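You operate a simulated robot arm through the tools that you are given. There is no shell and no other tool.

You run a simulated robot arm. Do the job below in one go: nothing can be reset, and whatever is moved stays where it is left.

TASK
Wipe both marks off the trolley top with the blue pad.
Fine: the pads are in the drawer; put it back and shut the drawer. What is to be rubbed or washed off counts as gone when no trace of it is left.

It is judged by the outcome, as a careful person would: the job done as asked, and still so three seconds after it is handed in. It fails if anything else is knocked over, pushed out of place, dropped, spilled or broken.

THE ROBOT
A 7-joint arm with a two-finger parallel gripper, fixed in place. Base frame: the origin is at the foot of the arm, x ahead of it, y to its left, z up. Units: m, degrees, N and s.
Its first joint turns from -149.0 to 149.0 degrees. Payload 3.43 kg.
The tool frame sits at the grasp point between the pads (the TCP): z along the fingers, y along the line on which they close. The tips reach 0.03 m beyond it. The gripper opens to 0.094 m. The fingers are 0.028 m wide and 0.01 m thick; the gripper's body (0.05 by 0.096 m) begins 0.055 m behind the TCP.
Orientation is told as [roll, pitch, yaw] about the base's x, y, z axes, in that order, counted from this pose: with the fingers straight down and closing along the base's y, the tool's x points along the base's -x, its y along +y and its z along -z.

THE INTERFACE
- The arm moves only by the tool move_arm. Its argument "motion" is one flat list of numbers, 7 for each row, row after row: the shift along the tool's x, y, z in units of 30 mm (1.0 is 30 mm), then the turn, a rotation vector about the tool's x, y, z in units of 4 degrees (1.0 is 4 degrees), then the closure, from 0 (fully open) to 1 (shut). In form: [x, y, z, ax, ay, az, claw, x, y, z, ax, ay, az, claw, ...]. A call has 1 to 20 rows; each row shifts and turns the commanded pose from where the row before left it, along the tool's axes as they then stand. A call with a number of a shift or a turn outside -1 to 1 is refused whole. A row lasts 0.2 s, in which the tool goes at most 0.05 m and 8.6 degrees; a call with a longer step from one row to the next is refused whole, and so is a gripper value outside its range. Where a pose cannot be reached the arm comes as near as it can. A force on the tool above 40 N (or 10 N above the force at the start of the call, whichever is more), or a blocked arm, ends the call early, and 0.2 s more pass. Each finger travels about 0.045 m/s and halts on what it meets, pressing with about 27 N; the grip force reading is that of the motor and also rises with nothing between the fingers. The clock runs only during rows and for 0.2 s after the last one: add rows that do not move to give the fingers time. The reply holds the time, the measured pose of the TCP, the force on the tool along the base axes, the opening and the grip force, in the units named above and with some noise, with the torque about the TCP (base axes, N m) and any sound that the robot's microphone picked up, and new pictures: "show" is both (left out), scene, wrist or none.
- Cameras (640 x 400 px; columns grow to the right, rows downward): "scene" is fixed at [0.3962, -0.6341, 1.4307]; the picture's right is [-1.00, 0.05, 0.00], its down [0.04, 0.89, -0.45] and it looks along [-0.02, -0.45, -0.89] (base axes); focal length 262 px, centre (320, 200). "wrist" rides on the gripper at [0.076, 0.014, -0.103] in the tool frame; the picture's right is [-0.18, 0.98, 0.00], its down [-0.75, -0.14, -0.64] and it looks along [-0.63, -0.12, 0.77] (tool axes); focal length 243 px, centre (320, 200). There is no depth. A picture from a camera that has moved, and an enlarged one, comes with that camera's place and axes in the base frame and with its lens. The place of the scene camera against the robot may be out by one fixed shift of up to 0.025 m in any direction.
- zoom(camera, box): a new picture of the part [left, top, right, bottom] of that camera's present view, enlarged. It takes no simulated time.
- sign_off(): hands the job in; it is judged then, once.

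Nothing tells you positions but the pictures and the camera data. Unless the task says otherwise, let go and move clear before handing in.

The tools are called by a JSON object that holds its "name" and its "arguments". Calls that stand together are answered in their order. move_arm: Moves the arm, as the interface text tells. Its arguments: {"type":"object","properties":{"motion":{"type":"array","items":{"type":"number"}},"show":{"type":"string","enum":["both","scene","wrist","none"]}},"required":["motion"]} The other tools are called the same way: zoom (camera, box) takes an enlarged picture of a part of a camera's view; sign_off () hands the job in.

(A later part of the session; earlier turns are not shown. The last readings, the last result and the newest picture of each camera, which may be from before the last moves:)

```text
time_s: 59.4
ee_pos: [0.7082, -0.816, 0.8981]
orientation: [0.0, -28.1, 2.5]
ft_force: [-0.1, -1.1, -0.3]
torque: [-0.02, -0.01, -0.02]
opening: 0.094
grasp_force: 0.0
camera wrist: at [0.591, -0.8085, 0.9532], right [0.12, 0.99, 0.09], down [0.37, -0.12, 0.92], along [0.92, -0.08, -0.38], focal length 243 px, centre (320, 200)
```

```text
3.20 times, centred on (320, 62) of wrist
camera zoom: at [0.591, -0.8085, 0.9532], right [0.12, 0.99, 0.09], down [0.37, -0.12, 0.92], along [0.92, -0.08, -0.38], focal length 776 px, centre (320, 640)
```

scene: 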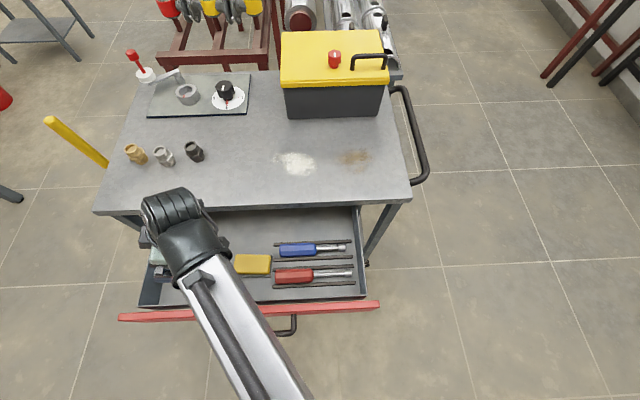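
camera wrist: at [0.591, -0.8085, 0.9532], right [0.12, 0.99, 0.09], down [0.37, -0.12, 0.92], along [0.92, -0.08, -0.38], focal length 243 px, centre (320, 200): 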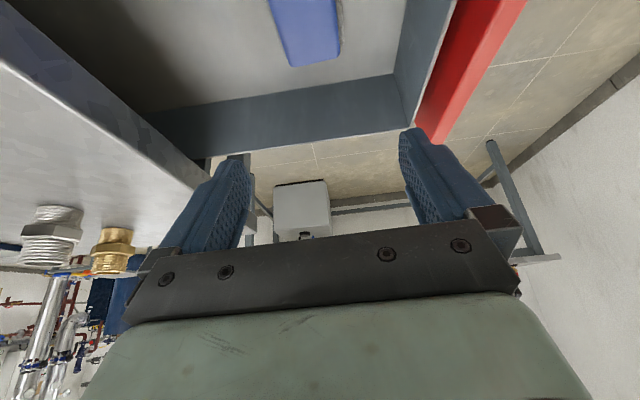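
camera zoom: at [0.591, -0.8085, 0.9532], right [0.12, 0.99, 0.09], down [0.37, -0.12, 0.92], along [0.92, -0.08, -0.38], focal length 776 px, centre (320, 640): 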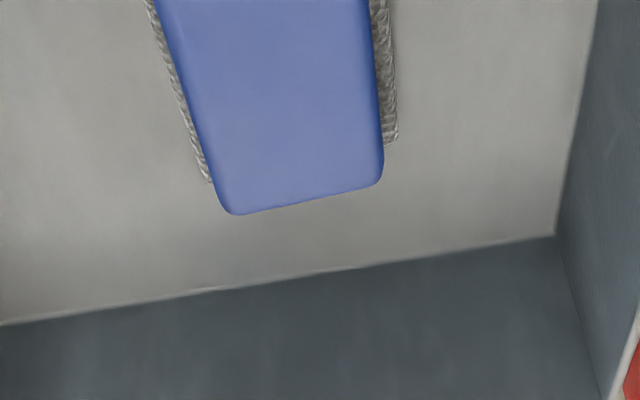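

The pad top measures z≈0.744 and the drawer floor z≈0.714. The blue block is centred at (0.7095,-0.8155) and the grey layer is about 8 mm thick. I'll descend to just above it and check.

{"name": "move_arm", "arguments": {"motion": [0.528, 0.005, 0.852, 0, 0, 0, 0, 0.528, 0.005, 0.852, 0, 0, 0, 0, 0.528, 0.005, 0.852, 0, 0, 0, 0, 0.528, 0.005, 0.852, 0, 0, 0, 0, 0, 0, 0, 0, 0, 0, 0]}}

```text
time_s: 60.6
ee_pos: [0.6994, -0.8158, 0.7792]
orientation: [0.0, -28.1, 2.5]
ft_force: [0.2, 0.4, -0.5]
torque: [0.0, 0.0, -0.05]
opening: 0.0939
grasp_force: 0.0
camera wrist: at [0.5836, -0.8071, 0.8348], right [0.12, 0.99, 0.09], down [0.37, -0.12, 0.92], along [0.92, -0.08, -0.38], focal length 243 px, centre (320, 200)
```

scene: 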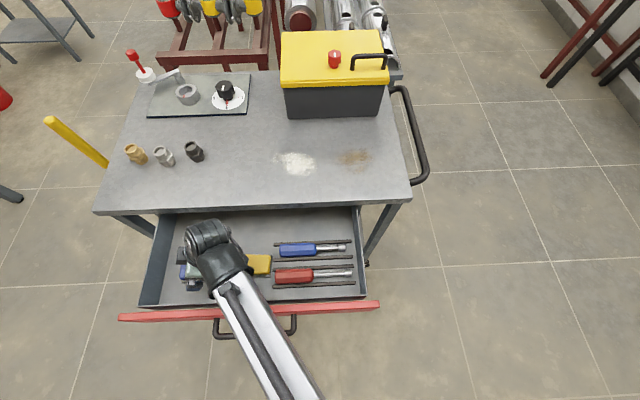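
wrist: 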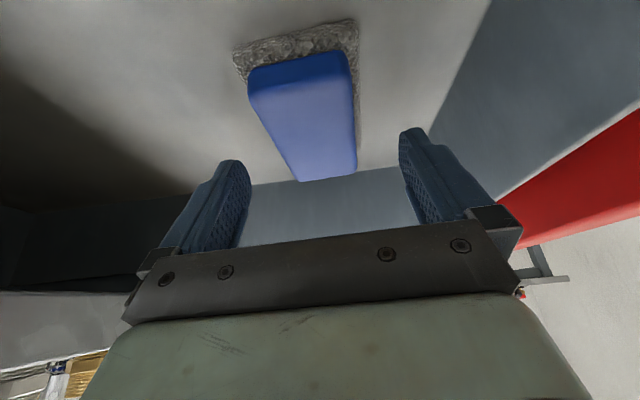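

The pad is centred between the fingers. I'll lower the last 22 mm and check before closing.

{"name": "move_arm", "arguments": {"motion": [0.17, 0, 0.33, 0, 0, 0, 0, 0.17, 0, 0.33, 0, 0, 0, 0, 0, 0, 0, 0, 0, 0, 0]}}

```text
time_s: 61.4
ee_pos: [0.7013, -0.8172, 0.757]
orientation: [0.0, -28.1, 2.5]
ft_force: [0.7, 0.4, -0.3]
torque: [-0.01, -0.01, 0.02]
opening: 0.0939
grasp_force: 0.1
camera wrist: at [0.5841, -0.8077, 0.8123], right [0.12, 0.99, 0.09], down [0.37, -0.12, 0.92], along [0.92, -0.08, -0.38], focal length 243 px, centre (320, 200)
```

scene: 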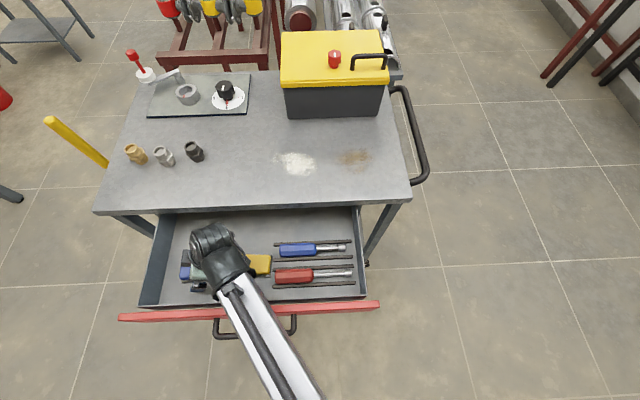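
wrist: 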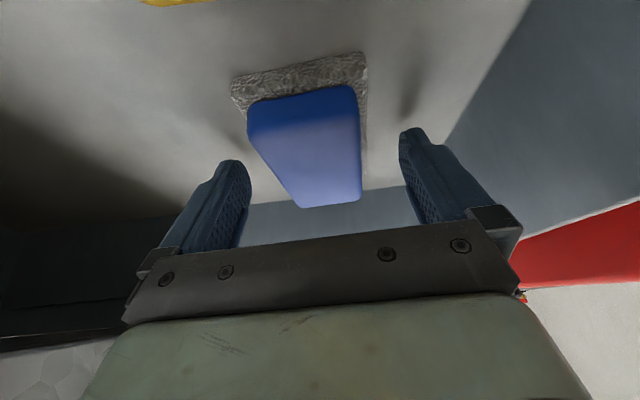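

Fingers straddle the block. Closing now.

{"name": "move_arm", "arguments": {"motion": [0, 0, 0, 0, 0, 0, 0.3, 0, 0, 0, 0, 0, 0, 0.42, 0, 0, 0, 0, 0, 0, 0.55, 0, 0, 0, 0, 0, 0, 0.7, 0, 0, 0, 0, 0, 0, 0.8, 0, 0, 0, 0, 0, 0, 0.8]}}

```text
time_s: 62.8
ee_pos: [0.7004, -0.8156, 0.7566]
orientation: [0.0, -28.1, 2.6]
ft_force: [-0.4, 0.5, -0.1]
torque: [-0.06, 0.0, 0.03]
opening: 0.0612
grasp_force: 26.9
camera wrist: at [0.5841, -0.8077, 0.8123], right [0.12, 0.99, 0.09], down [0.37, -0.12, 0.92], along [0.92, -0.08, -0.38], focal length 243 px, centre (320, 200)
```

scene: 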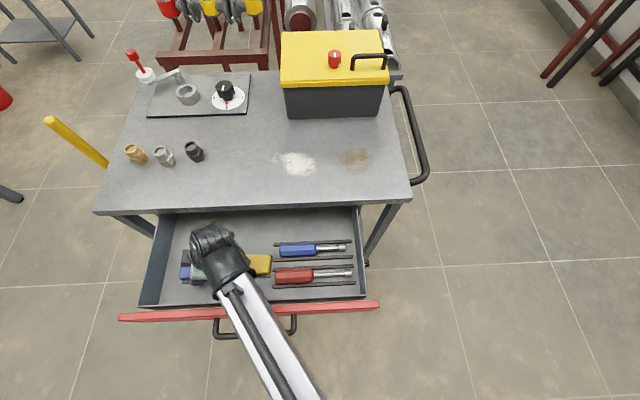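
wrist: 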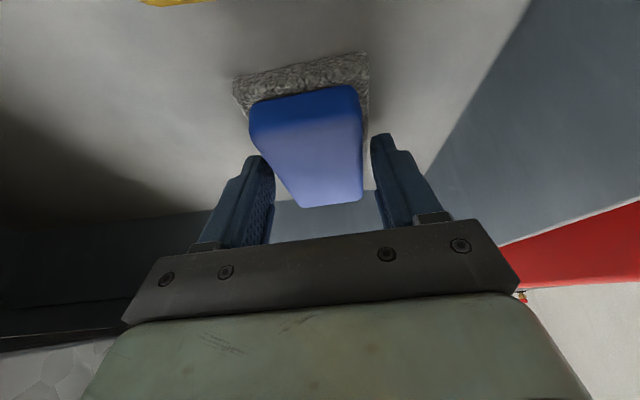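

{"name": "zoom", "arguments": {"camera": "wrist", "box": [200, 40, 440, 240]}}

```text
2.00 times, centred on (320, 140) of wrist
camera zoom: at [0.5841, -0.8077, 0.8123], right [0.12, 0.99, 0.09], down [0.37, -0.12, 0.92], along [0.92, -0.08, -0.38], focal length 485 px, centre (320, 320)
```

zoom: 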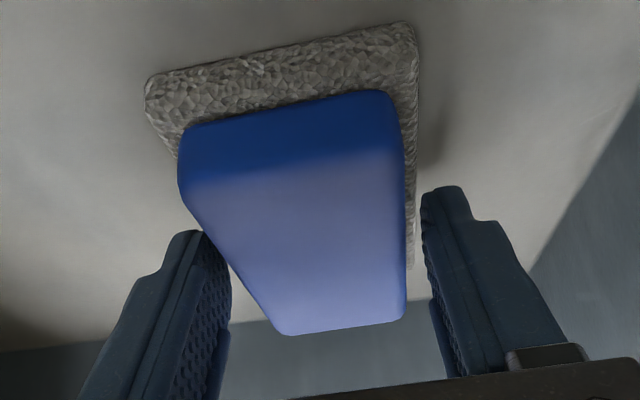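

The fingers stopped at 61 mm, which suggests the tips caught the wider grey base rather than the blue block. I'll open slightly, rise 4 mm and close again.

{"name": "move_arm", "arguments": {"motion": [0, 0, 0, 0, 0, 0, 0.3, 0, 0, 0, 0, 0, 0, 0.2, 0, 0, 0, 0, 0, 0, 0.2, -0.0625, 0, -0.118, 0, 0, 0, 0.2, 0, 0, 0, 0, 0, 0, 0.2, 0, 0, 0, 0, 0, 0, 0.4, 0, 0, 0, 0, 0, 0, 0.55, 0, 0, 0, 0, 0, 0, 0.7, 0, 0, 0, 0, 0, 0, 0.8, 0, 0, 0, 0, 0, 0, 0.8], "show": "wrist"}}

```text
time_s: 65.0
ee_pos: [0.7009, -0.8159, 0.7625]
orientation: [0.0, -28.0, 2.5]
ft_force: [0.0, 0.0, 0.5]
torque: [-0.03, 0.0, 0.03]
opening: 0.0487
grasp_force: 26.9
camera wrist: at [0.5841, -0.8078, 0.8168], right [0.12, 0.99, 0.09], down [0.37, -0.12, 0.92], along [0.92, -0.08, -0.38], focal length 243 px, centre (320, 200)
```

wrist: 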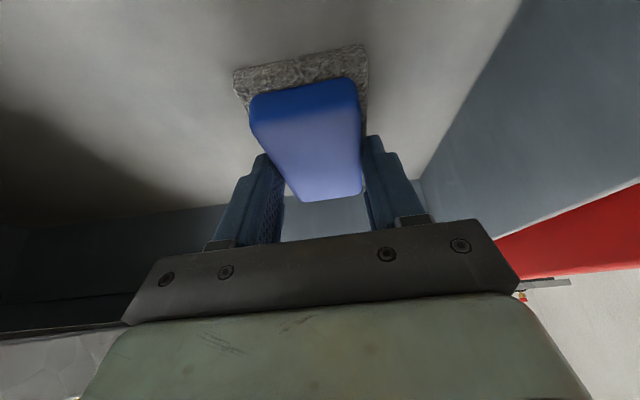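

Now it holds the blue block (49 mm) just above the grey layer. I'll lift gently and check the pad stays level.

{"name": "move_arm", "arguments": {"motion": [-0.117, 0, -0.22, 0, 0, 0, 0.85, -0.234, 0, -0.44, 0, 0, 0, 0.85, -0.469, 0, -0.883, 0, 0, 0, 0.85, -0.469, 0, -0.883, 0, 0, 0, 0.85, 0, 0, 0, 0, 0, 0, 0.85]}}

```text
time_s: 66.2
ee_pos: [0.7006, -0.8173, 0.8433]
orientation: [0.1, -28.0, 2.4]
ft_force: [-1.1, 0.5, -0.5]
torque: [0.01, 0.01, -0.05]
opening: 0.049
grasp_force: 27.1
camera wrist: at [0.5833, -0.8095, 0.8982], right [0.12, 0.99, 0.09], down [0.37, -0.13, 0.92], along [0.92, -0.08, -0.38], focal length 243 px, centre (320, 200)
```

scene: 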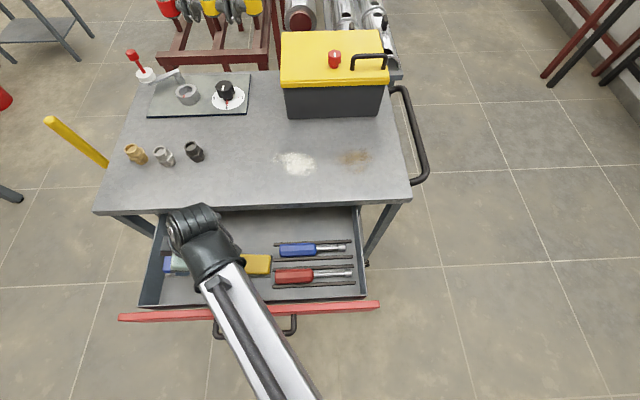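
wrist: 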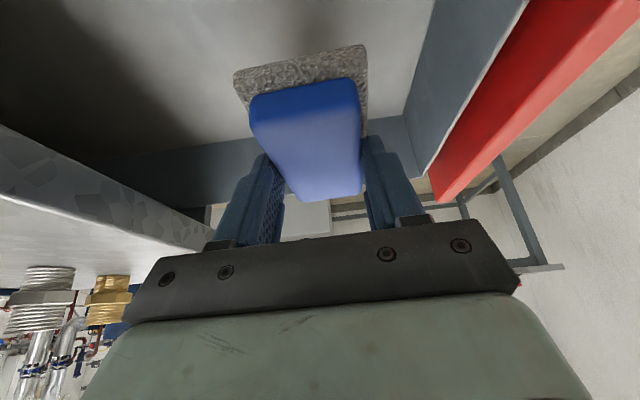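

The pad is held firmly and hasn't shifted. I'll lift clear, move back, and swing the tool towards yaw -90 so the lean points out over the trolley.

{"name": "move_arm", "arguments": {"motion": [-0.438, 0, -0.824, 0, 0, 0, 0.85, -0.438, 0, -0.824, 0, 0, 0, 0.85, -0.438, 0, -0.824, 0, 0, 0, 0.85, -0.438, 0, -0.824, 0, 0, 0, 0.85, -0.438, 0, -0.824, 0, 0, 0, 0.85, 0.864, 0.51, -0.459, 0, 0, 0, 0.85, 0.864, 0.51, -0.459, 0, 0, 0, 0.85, 0.864, 0.51, -0.459, 0, 0, 0, 0.85, 0.864, 0.51, -0.459, 0, 0, 0, 0.85, 0.864, 0.51, -0.459, 0, 0, 0, 0.85, 0, 0, 0, 0.452, 0, 0.851, 0.85, 0, 0, 0, 0.452, 0, 0.851, 0.85, 0, 0, 0, 0.452, 0, 0.851, 0.85, 0, 0, 0, 0.452, 0, 0.851, 0.85, 0, 0, 0, 0.452, 0, 0.851, 0.85, 0, 0, 0, 0.452, 0, 0.851, 0.85, 0, 0, 0, 0.452, 0, 0.851, 0.85, 0, 0, 0, 0.452, 0, 0.851, 0.85, 0, 0, 0, 0.452, 0, 0.851, 0.85, 0, 0, 0, 0.452, 0, 0.851, 0.85]}}

{"name": "move_arm", "arguments": {"motion": [0, 0, 0, 0.452, 0, 0.851, 0.85, 0, 0, 0, 0.452, 0, 0.851, 0.85, 0, 0, 0, 0.452, 0, 0.851, 0.85, 0, 0, 0, 0.452, 0, 0.851, 0.85, 0, 0, 0, 0.452, 0, 0.851, 0.85, 0, 0, 0, 0.452, 0, 0.851, 0.85, 0, 0, 0, 0.452, 0, 0.851, 0.85, 0, 0, 0, 0.452, 0, 0.851, 0.85, 0, 0, 0, 0.452, 0, 0.851, 0.85, 0, 0, 0, 0.452, 0, 0.851, 0.85, 0, 0, 0, 0.452, 0, 0.851, 0.85, 0, 0, 0, 0.452, 0, 0.851, 0.85, 0, 0, 0, 0.452, 0, 0.851, 0.85, 0, 0, 0, 0.452, 0, 0.851, 0.85, 0, 0, 0, 0, 0, 0, 0.85]}}

```text
time_s: 70.4
ee_pos: [0.5493, -0.7478, 0.9831]
orientation: [-0.1, -28.1, -36.1]
ft_force: [-0.2, -1.1, -0.7]
torque: [-0.01, 0.04, -0.03]
opening: 0.0492
grasp_force: 27.0
camera wrist: at [0.4641, -0.6679, 1.0384], right [0.71, 0.7, 0.09], down [0.21, -0.33, 0.92], along [0.67, -0.64, -0.38], focal length 243 px, centre (320, 200)
```

scene: 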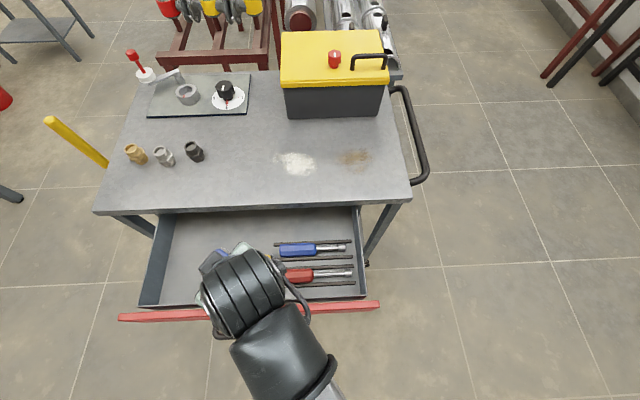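
wrist: 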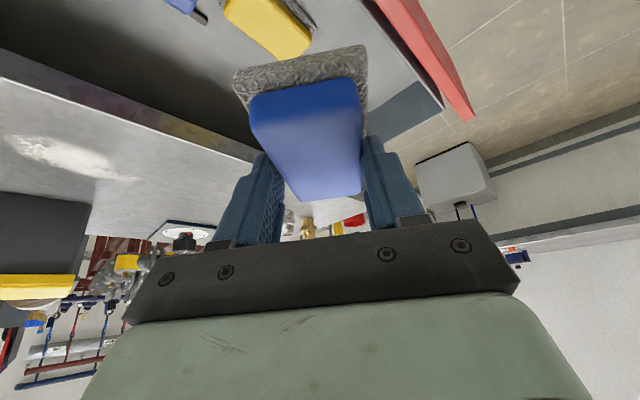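

```text
time_s: 73.6
ee_pos: [0.5485, -0.7466, 0.9845]
orientation: [0.0, -28.2, -90.0]
ft_force: [0.1, 1.0, -0.9]
torque: [-0.01, 0.01, 0.01]
opening: 0.049
grasp_force: 26.5
camera wrist: at [0.5628, -0.6321, 1.0391], right [0.98, -0.16, 0.09], down [-0.14, -0.36, 0.92], along [-0.12, -0.92, -0.38], focal length 243 px, centre (320, 200)
```

scene: 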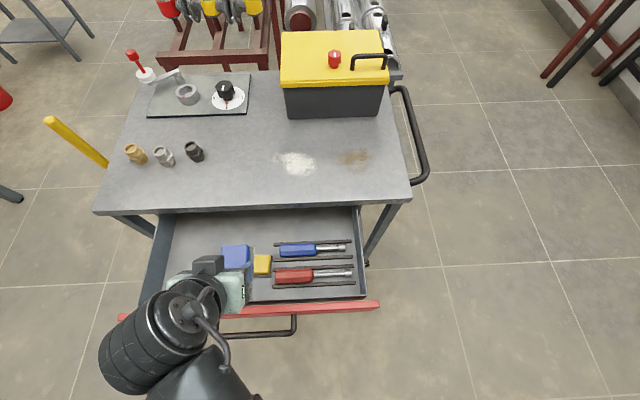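
wrist: 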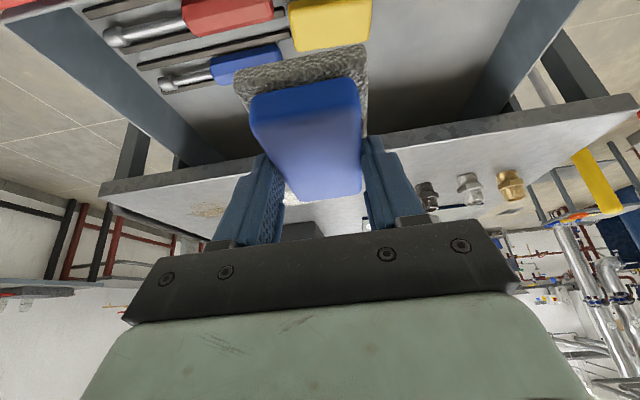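

Yaw -90° is reached with the pad held level. Next I'll carry it over the white mark, about 5 cm above the top.

{"name": "move_arm", "arguments": {"motion": [-0.808, -0.328, 0.635, 0, 0, 0, 0.85, -0.808, -0.328, 0.635, 0, 0, 0, 0.85, -0.808, -0.328, 0.635, 0, 0, 0, 0.85, -0.808, -0.328, 0.635, 0, 0, 0, 0.85, -0.808, -0.328, 0.635, 0, 0, 0, 0.85, -0.808, -0.328, 0.635, 0, 0, 0, 0.85, -0.808, -0.328, 0.635, 0, 0, 0, 0.85, -0.808, -0.328, 0.635, 0, 0, 0, 0.85, -0.808, -0.328, 0.635, 0, 0, 0, 0.85, -0.808, -0.328, 0.635, 0, 0, 0, 0.85, 0, 0, 0, 0, 0, 0, 0.85]}}

```text
time_s: 76.0
ee_pos: [0.4543, -1.0497, 0.929]
orientation: [0.0, -28.1, -90.0]
ft_force: [-0.7, -0.2, -0.2]
torque: [0.03, 0.02, 0.03]
opening: 0.0492
grasp_force: 26.9
camera wrist: at [0.4664, -0.9347, 0.9847], right [0.98, -0.16, 0.09], down [-0.14, -0.36, 0.92], along [-0.12, -0.92, -0.38], focal length 243 px, centre (320, 200)
```

scene: 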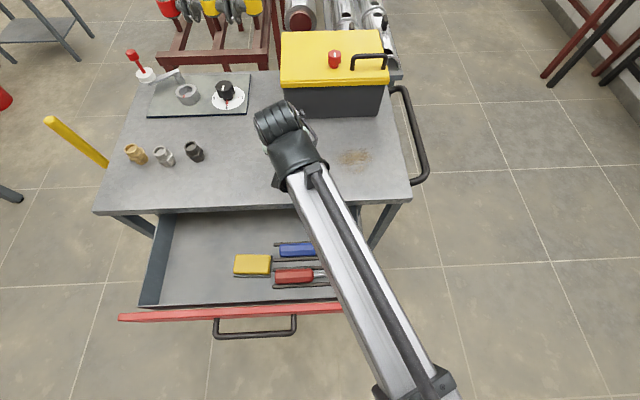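
wrist: 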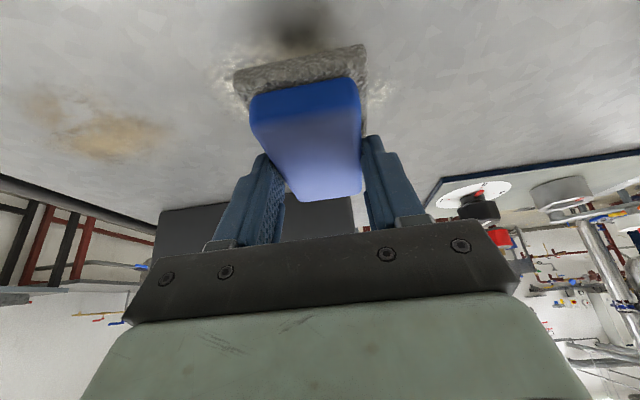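

Pad is over the white mark. I'll descend to about 1.5 cm above, then feel for contact in small steps.

{"name": "move_arm", "arguments": {"motion": [0.273, 0, 0.515, 0, 0, 0, 0.85, 0.273, 0, 0.515, 0, 0, 0, 0.85, 0, 0, 0, 0, 0, 0, 0.85], "show": "wrist"}}

```text
time_s: 76.8
ee_pos: [0.4529, -1.0483, 0.8978]
orientation: [0.2, -28.2, -90.0]
ft_force: [-0.8, 2.6, 26.5]
torque: [0.21, 0.13, 0.01]
opening: 0.049
grasp_force: 26.7
camera wrist: at [0.4665, -0.9343, 0.9519], right [0.98, -0.16, 0.09], down [-0.14, -0.36, 0.92], along [-0.12, -0.92, -0.38], focal length 243 px, centre (320, 200)
```

wrist: 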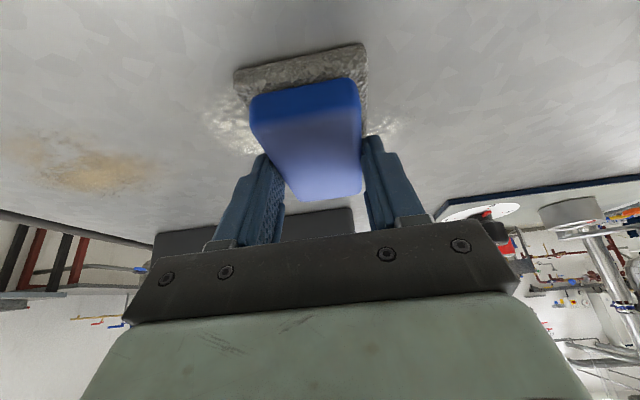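

Contact came at TCP z≈0.898 (so the top is near z≈0.85) with 26 N. I'll ease the pressure and make a first stroke across the white mark.

{"name": "move_arm", "arguments": {"motion": [-0.0235, 0, -0.044, 0, 0, 0, 0.85, 0, 0.4, 0, 0, 0, 0, 0.85, 0, 0.6, 0, 0, 0, 0, 0.85, 0, 0.6, 0, 0, 0, 0, 0.85, 0, 0.6, 0, 0, 0, 0, 0.85], "show": "wrist"}}

```text
time_s: 78.0
ee_pos: [0.5181, -1.049, 0.8974]
orientation: [0.0, -28.2, -89.9]
ft_force: [-13.6, -0.3, 35.9]
torque: [-0.23, 0.52, -0.02]
opening: 0.0492
grasp_force: 27.1
camera wrist: at [0.5311, -0.9344, 0.9518], right [0.98, -0.16, 0.09], down [-0.14, -0.36, 0.92], along [-0.12, -0.92, -0.38], focal length 243 px, centre (320, 200)
```

wrist: 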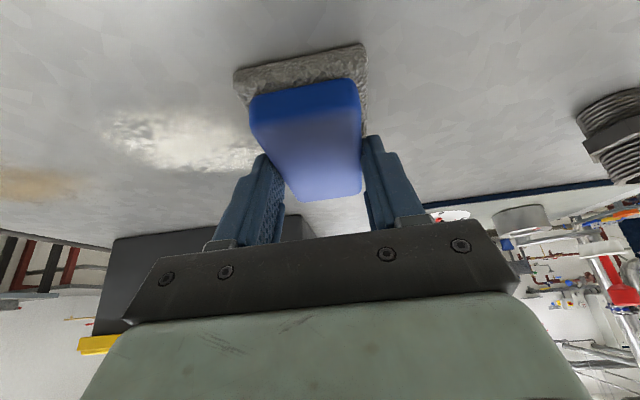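

Pressure is still high (36 N), so I'll lift the command 2.5 mm and stroke back across the mark.

{"name": "move_arm", "arguments": {"motion": [-0.039, 0, -0.0736, 0, 0, 0, 0.85, 0, 0, 0, 0, 0, 0, 0.85], "show": "none"}}

```text
time_s: 78.6
ee_pos: [0.5178, -1.049, 0.8977]
orientation: [0.0, -28.1, -89.9]
ft_force: [-8.9, -2.3, 22.6]
torque: [-0.71, 0.32, -0.15]
opening: 0.0492
grasp_force: 26.5
```

{"name": "move_arm", "arguments": {"motion": [0, -0.5, 0, 0, 0, 0, 0.85, 0, -0.6, 0, 0, 0, 0, 0.85, 0, -0.6, 0, 0, 0, 0, 0.85, 0, -0.6, 0, 0, 0, 0, 0.85, 0, -0.6, 0, 0, 0, 0, 0.85, 0, -0.6, 0, 0, 0, 0, 0.85, 0, -0.6, 0, 0, 0, 0, 0.85, 0, -0.6, 0, 0, 0, 0, 0.85], "show": "both"}}

```text
time_s: 80.4
ee_pos: [0.3772, -1.0505, 0.8967]
orientation: [0.0, -28.1, -89.9]
ft_force: [4.8, -0.8, 11.0]
torque: [-0.06, -0.19, -0.02]
opening: 0.0491
grasp_force: 26.6
camera wrist: at [0.3907, -0.9346, 0.9521], right [0.98, -0.16, 0.09], down [-0.14, -0.36, 0.92], along [-0.12, -0.92, -0.38], focal length 243 px, centre (320, 200)
```

scene: 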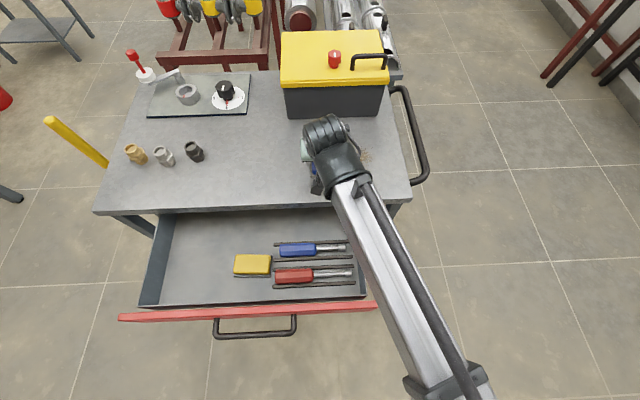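
wrist: 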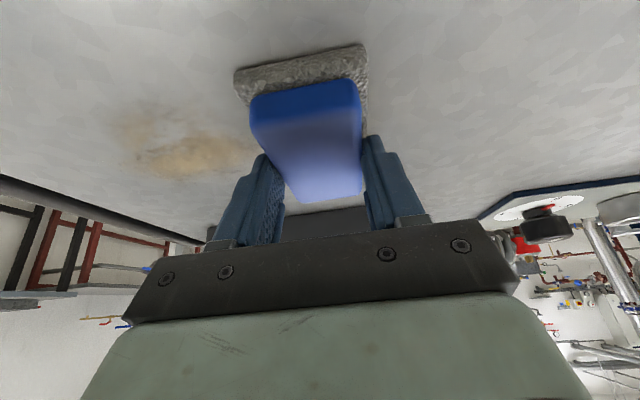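

The white mark looks gone behind the pad. Let me zoom to check.

{"name": "zoom", "arguments": {"camera": "scene", "box": [230, 110, 420, 210]}}

{"name": "zoom", "arguments": {"camera": "wrist", "box": [60, 60, 560, 240]}}

```text
3.37 times, centred on (325, 160) of scene
camera zoom: at [0.3962, -0.6341, 1.4307], right [-1.0, 0.05, 0.0], down [0.04, 0.89, -0.45], along [-0.02, -0.45, -0.89], focal length 883 px, centre (303, 335)
```

zoom: 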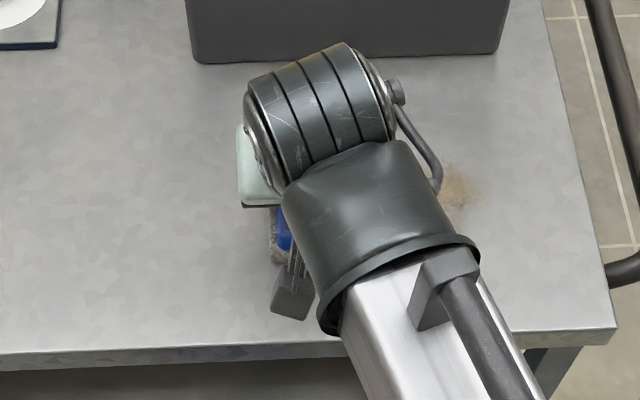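

```text
1.28 times, centred on (310, 150) of wrist
camera zoom: at [0.3907, -0.9346, 0.9521], right [0.98, -0.16, 0.09], down [-0.14, -0.36, 0.92], along [-0.12, -0.92, -0.38], focal length 311 px, centre (333, 264)
```

zoom: 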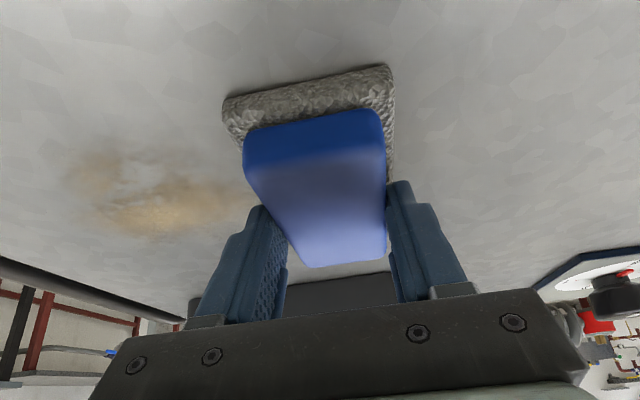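

White is wiped clean so far. Now I'll stroke on across the brown mark, pressing slightly more.

{"name": "move_arm", "arguments": {"motion": [0.0235, 0, 0.044, 0, 0, 0, 0.85, 0, -0.5, 0, 0, 0, 0, 0.85, 0, -0.6, 0, 0, 0, 0, 0.85, 0, -0.6, 0, 0, 0, 0, 0.85, 0, -0.6, 0, 0, 0, 0, 0.85, 0, -0.6, 0, 0, 0, 0, 0.85, 0, -0.6, 0, 0, 0, 0, 0.85, 0, -0.6, 0, 0, 0, 0, 0.85, 0, -0.6, 0, 0, 0, 0, 0.85, 0, -0.6, 0, 0, 0, 0, 0.85]}}

```text
time_s: 82.6
ee_pos: [0.2179, -1.0492, 0.8959]
orientation: [0.1, -28.2, -90.0]
ft_force: [6.7, 0.5, 16.2]
torque: [-0.08, -0.12, -0.09]
opening: 0.0495
grasp_force: 27.1
camera wrist: at [0.2315, -0.9345, 0.9518], right [0.98, -0.16, 0.09], down [-0.14, -0.36, 0.92], along [-0.12, -0.92, -0.38], focal length 243 px, centre (320, 200)
```

scene: 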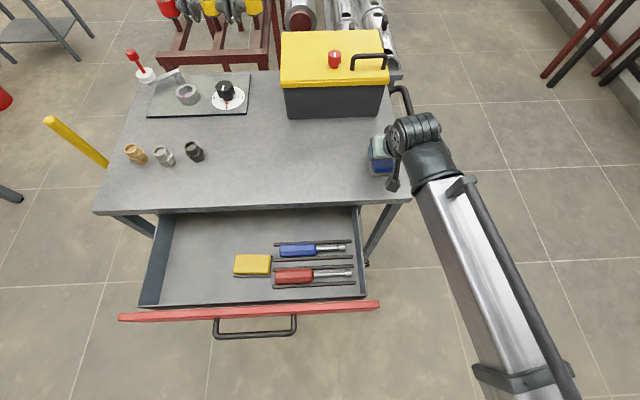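
wrist: 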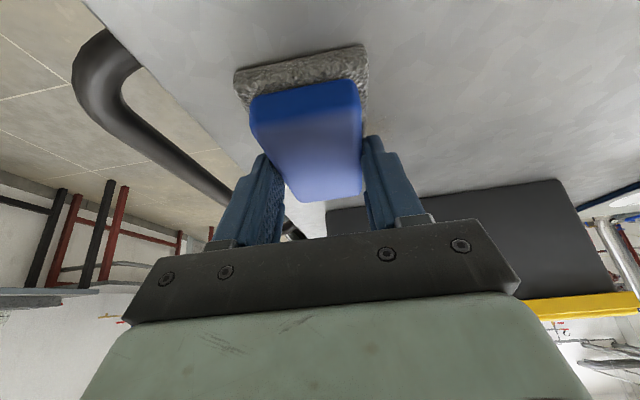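

Both marks seem gone; I'll zoom in to check the table where they were.

{"name": "zoom", "arguments": {"camera": "scene", "box": [250, 120, 410, 200]}}

{"name": "zoom", "arguments": {"camera": "wrist", "box": [320, 0, 640, 200]}}

```text
4.00 times, centred on (330, 160) of scene
camera zoom: at [0.3962, -0.6341, 1.4307], right [-1.0, 0.05, 0.0], down [0.04, 0.89, -0.45], along [-0.02, -0.45, -0.89], focal length 1049 px, centre (280, 360)
```

zoom: 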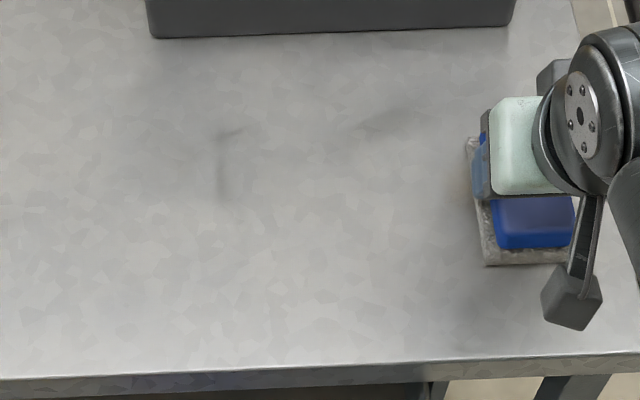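

```text
2.00 times, centred on (480, 100) of wrist
camera zoom: at [0.2315, -0.9345, 0.9518], right [0.98, -0.16, 0.09], down [-0.14, -0.36, 0.92], along [-0.12, -0.92, -0.38], focal length 485 px, centre (0, 400)
```

zoom: 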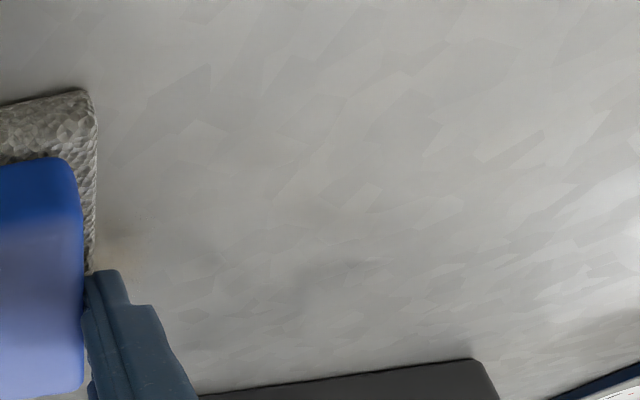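

There's a faint tan remnant at the trailing edge and some dim smudges that may be shadows. I'll make further passes, first shifted about 2.5 cm outward, stroking back towards +x.

{"name": "move_arm", "arguments": {"motion": [-0.368, 0, 0.195, 0, 0, 0, 0.85, -0.368, 0, 0.195, 0, 0, 0, 0.85, 0, 0.5, 0, 0, 0, 0, 0.85, 0, 0.6, 0, 0, 0, 0, 0.85, 0, 0.6, 0, 0, 0, 0, 0.85, 0, 0.6, 0, 0, 0, 0, 0.85, 0, 0.6, 0, 0, 0, 0, 0.85, 0, 0.6, 0, 0, 0, 0, 0.85, 0, 0.6, 0, 0, 0, 0, 0.85, 0, 0.6, 0, 0, 0, 0, 0.85]}}

```text
time_s: 84.8
ee_pos: [0.3603, -1.0754, 0.8971]
orientation: [0.0, -28.0, -89.9]
ft_force: [-1.8, 0.7, 4.4]
torque: [-0.02, 0.0, 0.04]
opening: 0.0491
grasp_force: 27.0
camera wrist: at [0.3735, -0.9604, 0.9519], right [0.98, -0.16, 0.09], down [-0.14, -0.36, 0.92], along [-0.12, -0.92, -0.38], focal length 243 px, centre (320, 200)
```

scene: 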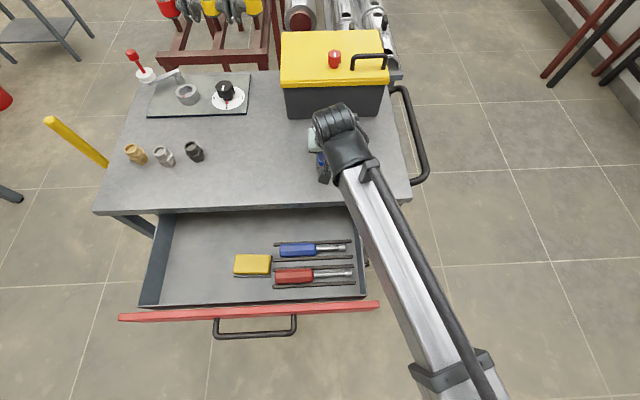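
wrist: 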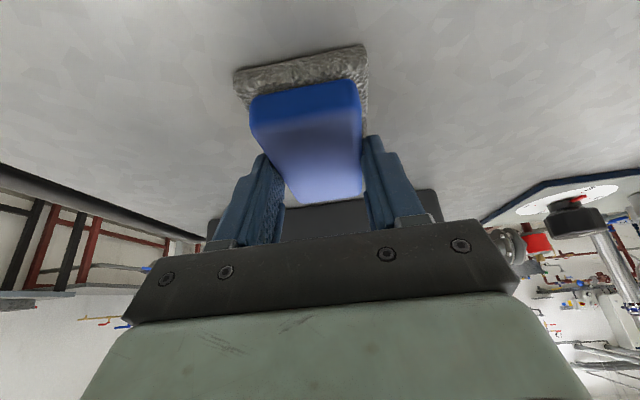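

{"name": "zoom", "arguments": {"camera": "wrist", "box": [0, 0, 320, 200]}}

{"name": "zoom", "arguments": {"camera": "scene", "box": [250, 120, 410, 200]}}

```text
2.00 times, centred on (160, 100) of wrist
camera zoom: at [0.3735, -0.9604, 0.9519], right [0.98, -0.16, 0.09], down [-0.14, -0.36, 0.92], along [-0.12, -0.92, -0.38], focal length 485 px, centre (640, 400)
```

zoom: 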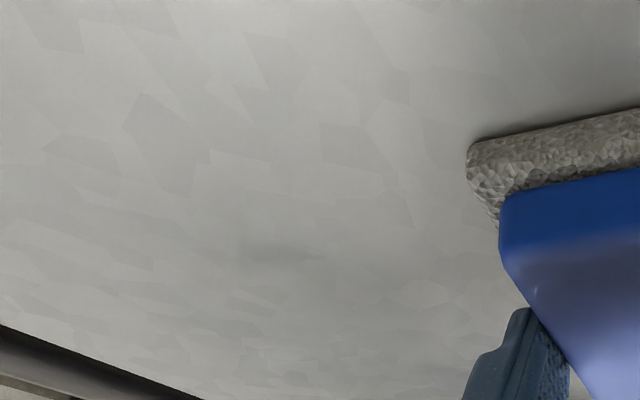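

```text
4.00 times, centred on (330, 160) of scene
camera zoom: at [0.3962, -0.6341, 1.4307], right [-1.0, 0.05, 0.0], down [0.04, 0.89, -0.45], along [-0.02, -0.45, -0.89], focal length 1049 px, centre (280, 360)
```

zoom: 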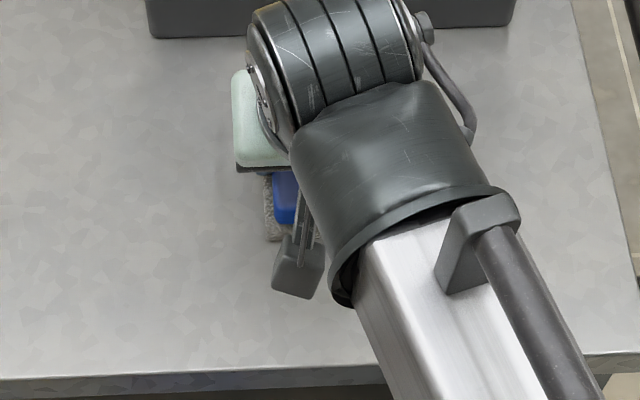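

The brown area looks clean and the dim smudge moved with the arm, so it was a shadow. I'll continue this pass over the white area with a bit more pressure.

{"name": "move_arm", "arguments": {"motion": [0.0235, 0, 0.044, 0, 0, 0, 0.85, 0, 0.5, 0, 0, 0, 0, 0.85, 0, 0.6, 0, 0, 0, 0, 0.85, 0, 0.6, 0, 0, 0, 0, 0.85, 0, 0.6, 0, 0, 0, 0, 0.85, 0, 0.6, 0, 0, 0, 0, 0.85, 0, 0.6, 0, 0, 0, 0, 0.85, 0, 0.6, 0, 0, 0, 0, 0.85, 0, 0.6, 0, 0, 0, 0, 0.85, 0, 0.4, 0, 0, 0, 0, 0.85], "show": "none"}}

```text
time_s: 87.0
ee_pos: [0.5111, -1.0744, 0.8961]
orientation: [0.0, -28.1, -90.0]
ft_force: [-13.7, -1.3, 31.0]
torque: [-0.29, 0.36, -0.09]
opening: 0.0489
grasp_force: 26.6
```

{"name": "move_arm", "arguments": {"motion": [-0.0235, 0, -0.044, 0, 0, 0, 0.85, 0.441, 0, -0.235, 0, 0, 0, 0.85, 0.441, 0, -0.235, 0, 0, 0, 0.85, 0.441, 0, -0.235, 0, 0, 0, 0.85, 0, -0.5, 0, 0, 0, 0, 0.85, 0, -0.6, 0, 0, 0, 0, 0.85, 0, -0.6, 0, 0, 0, 0, 0.85, 0, -0.6, 0, 0, 0, 0, 0.85, 0, -0.6, 0, 0, 0, 0, 0.85, 0, -0.6, 0, 0, 0, 0, 0.85, 0, -0.6, 0, 0, 0, 0, 0.85, 0, -0.6, 0, 0, 0, 0, 0.85], "show": "wrist"}}

```text
time_s: 89.6
ee_pos: [0.3705, -1.0289, 0.8975]
orientation: [0.1, -28.1, -89.9]
ft_force: [6.8, -1.3, 15.2]
torque: [-0.04, -0.18, -0.03]
opening: 0.0492
grasp_force: 26.7
camera wrist: at [0.384, -0.9141, 0.9511], right [0.98, -0.16, 0.09], down [-0.14, -0.36, 0.92], along [-0.12, -0.92, -0.38], focal length 243 px, centre (320, 200)
```

wrist: 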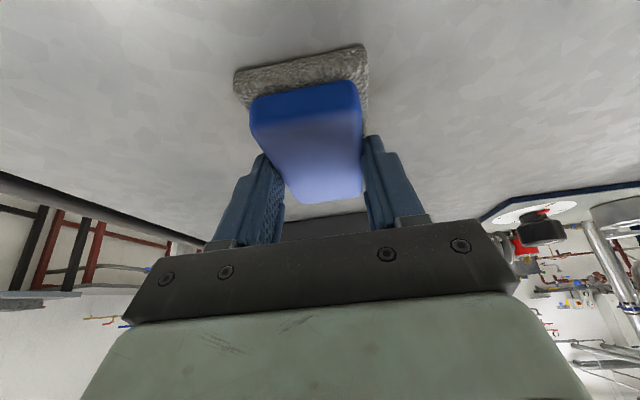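

Continuing this inner pass across the brown area to x≈0.21.

{"name": "move_arm", "arguments": {"motion": [0.01, 0, 0.02, 0, 0, 0, 0.85, 0, -0.5, 0, 0, 0, 0, 0.85, 0, -0.6, 0, 0, 0, 0, 0.85, 0, -0.6, 0, 0, 0, 0, 0.85, 0, -0.6, 0, 0, 0, 0, 0.85, 0, -0.6, 0, 0, 0, 0, 0.85, 0, -0.6, 0, 0, 0, 0, 0.85, 0, -0.6, 0, 0, 0, 0, 0.85, 0, -0.6, 0, 0, 0, 0, 0.85, 0, -0.6, 0, 0, 0, 0, 0.85]}}

```text
time_s: 91.8
ee_pos: [0.2126, -1.0289, 0.896]
orientation: [0.0, -28.1, -90.0]
ft_force: [7.8, -0.3, 15.6]
torque: [-0.18, -0.16, -0.01]
opening: 0.0491
grasp_force: 27.2
camera wrist: at [0.2262, -0.9145, 0.951], right [0.98, -0.16, 0.09], down [-0.14, -0.36, 0.92], along [-0.12, -0.92, -0.38], focal length 243 px, centre (320, 200)
```

scene: 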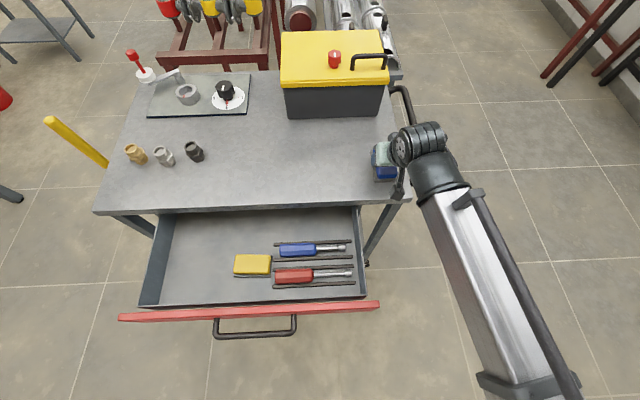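
wrist: 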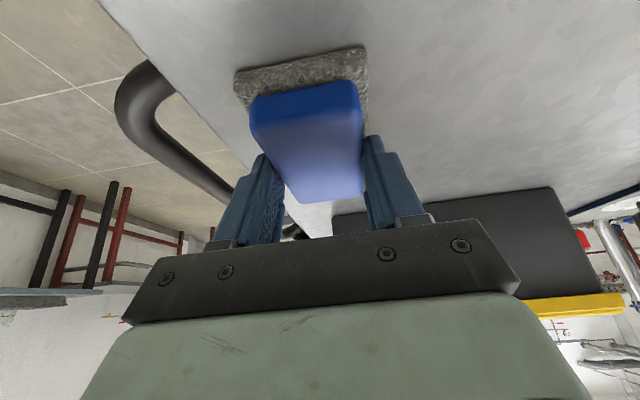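

{"name": "zoom", "arguments": {"camera": "scene", "box": [250, 120, 410, 200]}}

{"name": "zoom", "arguments": {"camera": "wrist", "box": [320, 0, 640, 200]}}

```text
4.00 times, centred on (330, 160) of scene
camera zoom: at [0.3962, -0.6341, 1.4307], right [-1.0, 0.05, 0.0], down [0.04, 0.89, -0.45], along [-0.02, -0.45, -0.89], focal length 1049 px, centre (280, 360)
```

zoom: 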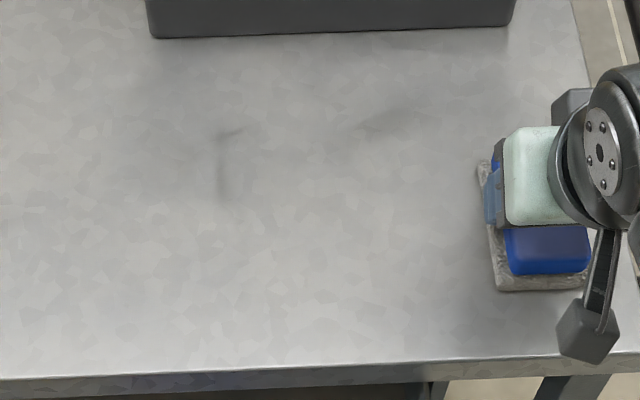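

```text
2.00 times, centred on (480, 100) of wrist
camera zoom: at [0.2262, -0.9145, 0.951], right [0.98, -0.16, 0.09], down [-0.14, -0.36, 0.92], along [-0.12, -0.92, -0.38], focal length 485 px, centre (0, 400)
```

zoom: 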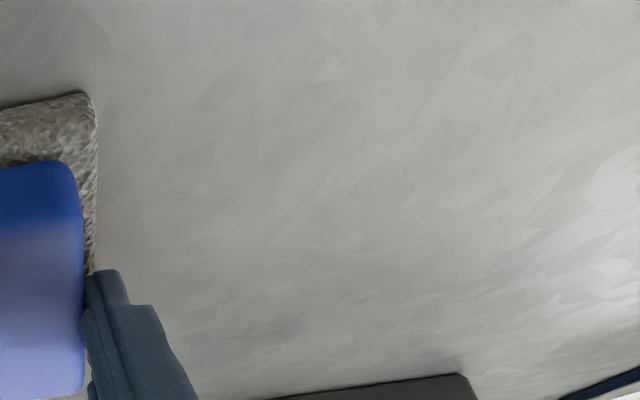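

The top looks clean. I'll lift straight up and pull back to see the whole top unobstructed.

{"name": "move_arm", "arguments": {"motion": [-0.117, 0, -0.22, 0, 0, 0, 0.85, -0.469, 0, -0.883, 0, 0, 0, 0.85, -0.469, 0, -0.883, 0, 0, 0, 0.85, -0.469, 0, -0.883, 0, 0, 0, 0.85, 0.6, 0.55, -0.6, 0, 0, 0, 0.85, 0.8, 0.7, -0.6, 0, 0, 0, 0.85, 0.8, 0.8, -0.6, 0, 0, 0, 0.85, 0.8, 0.8, -0.6, 0, 0, 0, 0.85, 0.8, 0.8, -0.6, 0, 0, 0, 0.85, 0.8, 0.8, -0.6, 0, 0, 0, 0.85, 0.8, 0.8, -0.6, 0, 0, 0, 0.85, 0.8, 0.8, -0.6, 0, 0, 0, 0.85, 0.8, 0.8, -0.6, 0, 0, 0, 0.85, 0.8, 0.8, -0.6, 0, 0, 0, 0.85, 0.8, 0.8, -0.6, 0, 0, 0, 0.85]}}

```text
time_s: 95.0
ee_pos: [0.4649, -0.7098, 1.0481]
orientation: [0.0, -28.0, -90.0]
ft_force: [-0.6, -0.4, -0.7]
torque: [0.01, 0.01, 0.02]
opening: 0.049
grasp_force: 27.0
camera wrist: at [0.4783, -0.5948, 1.102], right [0.98, -0.16, 0.09], down [-0.14, -0.36, 0.92], along [-0.12, -0.92, -0.38], focal length 243 px, centre (320, 200)
```

scene: 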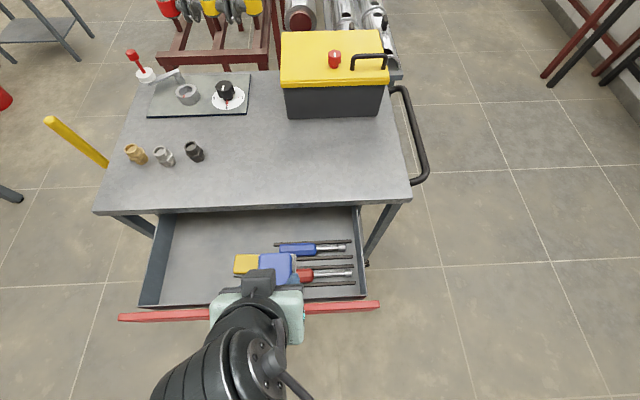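
wrist: 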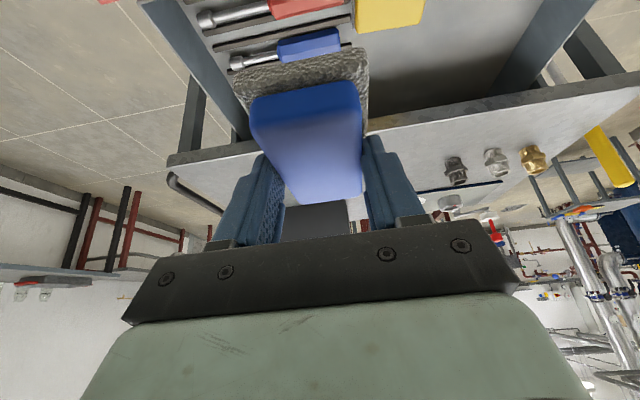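

{"name": "zoom", "arguments": {"camera": "scene", "box": [250, 120, 410, 210]}}

{"name": "zoom", "arguments": {"camera": "scene", "box": [330, 130, 390, 180]}}

{"name": "zoom", "arguments": {"camera": "scene", "box": [265, 135, 330, 185]}}

```text
4.00 times, centred on (330, 165) of scene
camera zoom: at [0.3962, -0.6341, 1.4307], right [-1.0, 0.05, 0.0], down [0.04, 0.89, -0.45], along [-0.02, -0.45, -0.89], focal length 1049 px, centre (280, 340)
```

zoom: 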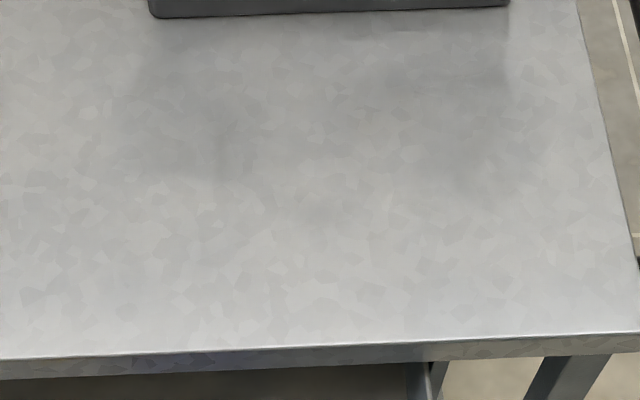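

```text
8.00 times, centred on (360, 155) of scene
camera zoom: at [0.3962, -0.6341, 1.4307], right [-1.0, 0.05, 0.0], down [0.04, 0.89, -0.45], along [-0.02, -0.45, -0.89], focal length 2098 px, centre (0, 560)
```

zoom: 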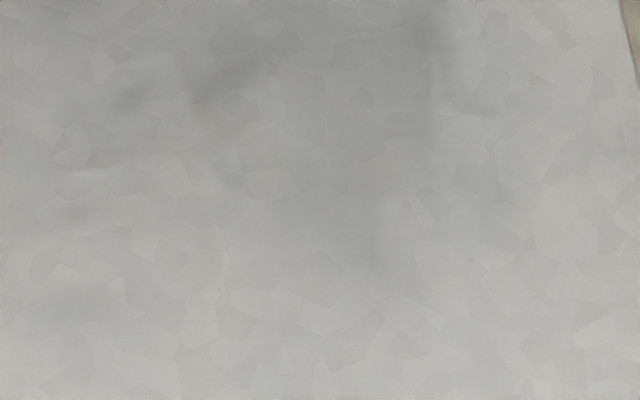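

```text
8.00 times, centred on (298, 160) of scene
camera zoom: at [0.3962, -0.6341, 1.4307], right [-1.0, 0.05, 0.0], down [0.04, 0.89, -0.45], along [-0.02, -0.45, -0.89], focal length 2098 px, centre (500, 520)
```

zoom: 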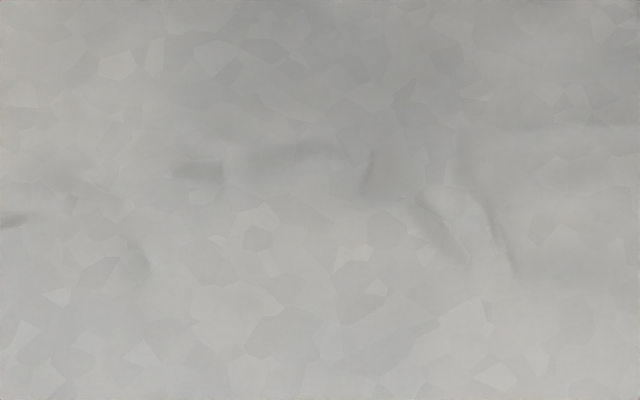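

No white or brown is left; the remaining soft grey patches look like shadows or reflections that shift with the arm. On the way back to the drawer I'll look across the top with the wrist camera to be sure.

{"name": "move_arm", "arguments": {"motion": [-0.147, 0.979, 0.078, 0, 0, 0, 0.85, -0.147, 0.979, 0.078, 0, 0, 0, 0.85, -0.147, 0.979, 0.078, 0, 0, 0, 0.85, -0.147, 0.979, 0.078, 0, 0, 0, 0.85, -0.147, 0.979, 0.078, 0, 0, 0, 0.85, -0.147, 0.979, 0.078, 0, 0, 0, 0.85, -0.147, 0.979, 0.078, 0, 0, 0, 0.85, -0.147, 0.979, 0.078, 0, 0, 0, 0.85]}}

```text
time_s: 96.8
ee_pos: [0.7004, -0.7493, 1.0475]
orientation: [0.0, -28.1, -90.0]
ft_force: [-0.8, -0.1, -0.6]
torque: [0.02, -0.02, 0.0]
opening: 0.049
grasp_force: 27.0
camera wrist: at [0.7132, -0.6356, 1.1014], right [0.98, -0.16, 0.09], down [-0.14, -0.36, 0.92], along [-0.12, -0.92, -0.38], focal length 243 px, centre (320, 200)
```

scene: 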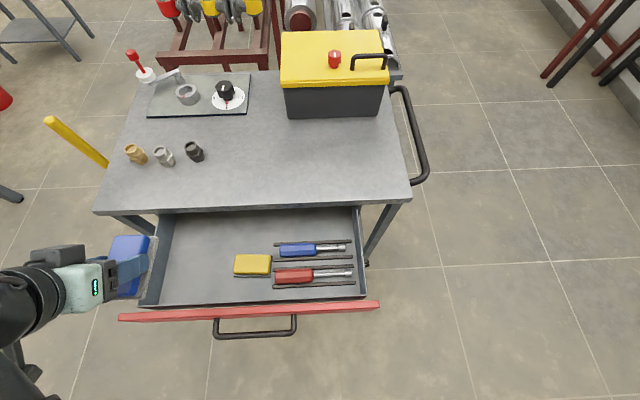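
wrist: 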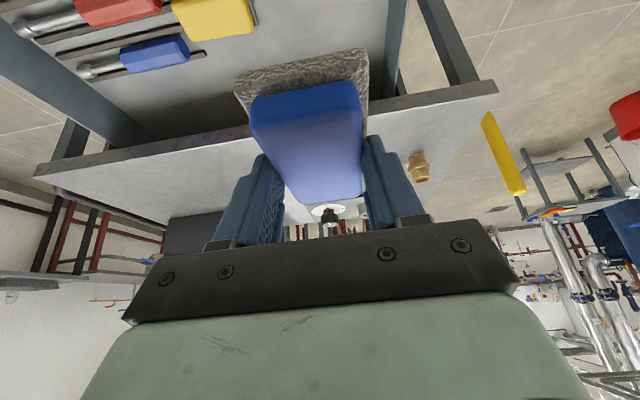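

{"name": "zoom", "arguments": {"camera": "wrist", "box": [30, 120, 270, 230]}}

{"name": "zoom", "arguments": {"camera": "scene", "box": [250, 120, 410, 210]}}

```text
2.67 times, centred on (150, 175) of wrist
camera zoom: at [0.7132, -0.6356, 1.1014], right [0.98, -0.16, 0.09], down [-0.14, -0.36, 0.92], along [-0.12, -0.92, -0.38], focal length 647 px, centre (773, 267)
```

zoom: 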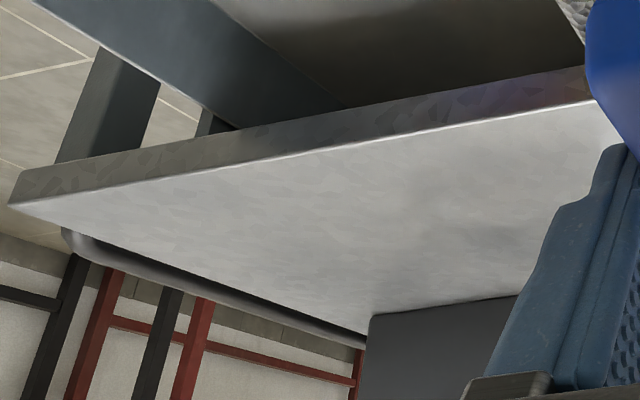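

```text
4.00 times, centred on (330, 165) of scene
camera zoom: at [0.3962, -0.6341, 1.4307], right [-1.0, 0.05, 0.0], down [0.04, 0.89, -0.45], along [-0.02, -0.45, -0.89], focal length 1049 px, centre (280, 340)
```

zoom: 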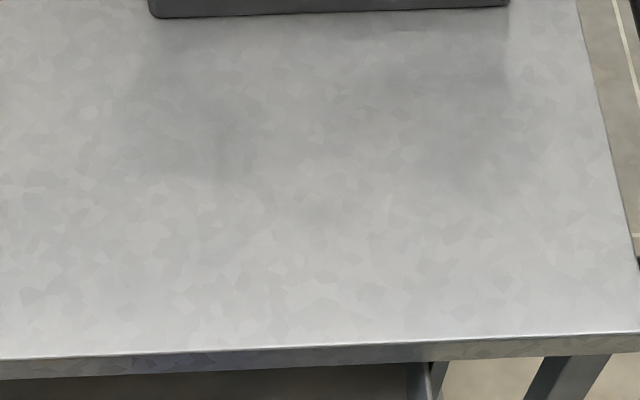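

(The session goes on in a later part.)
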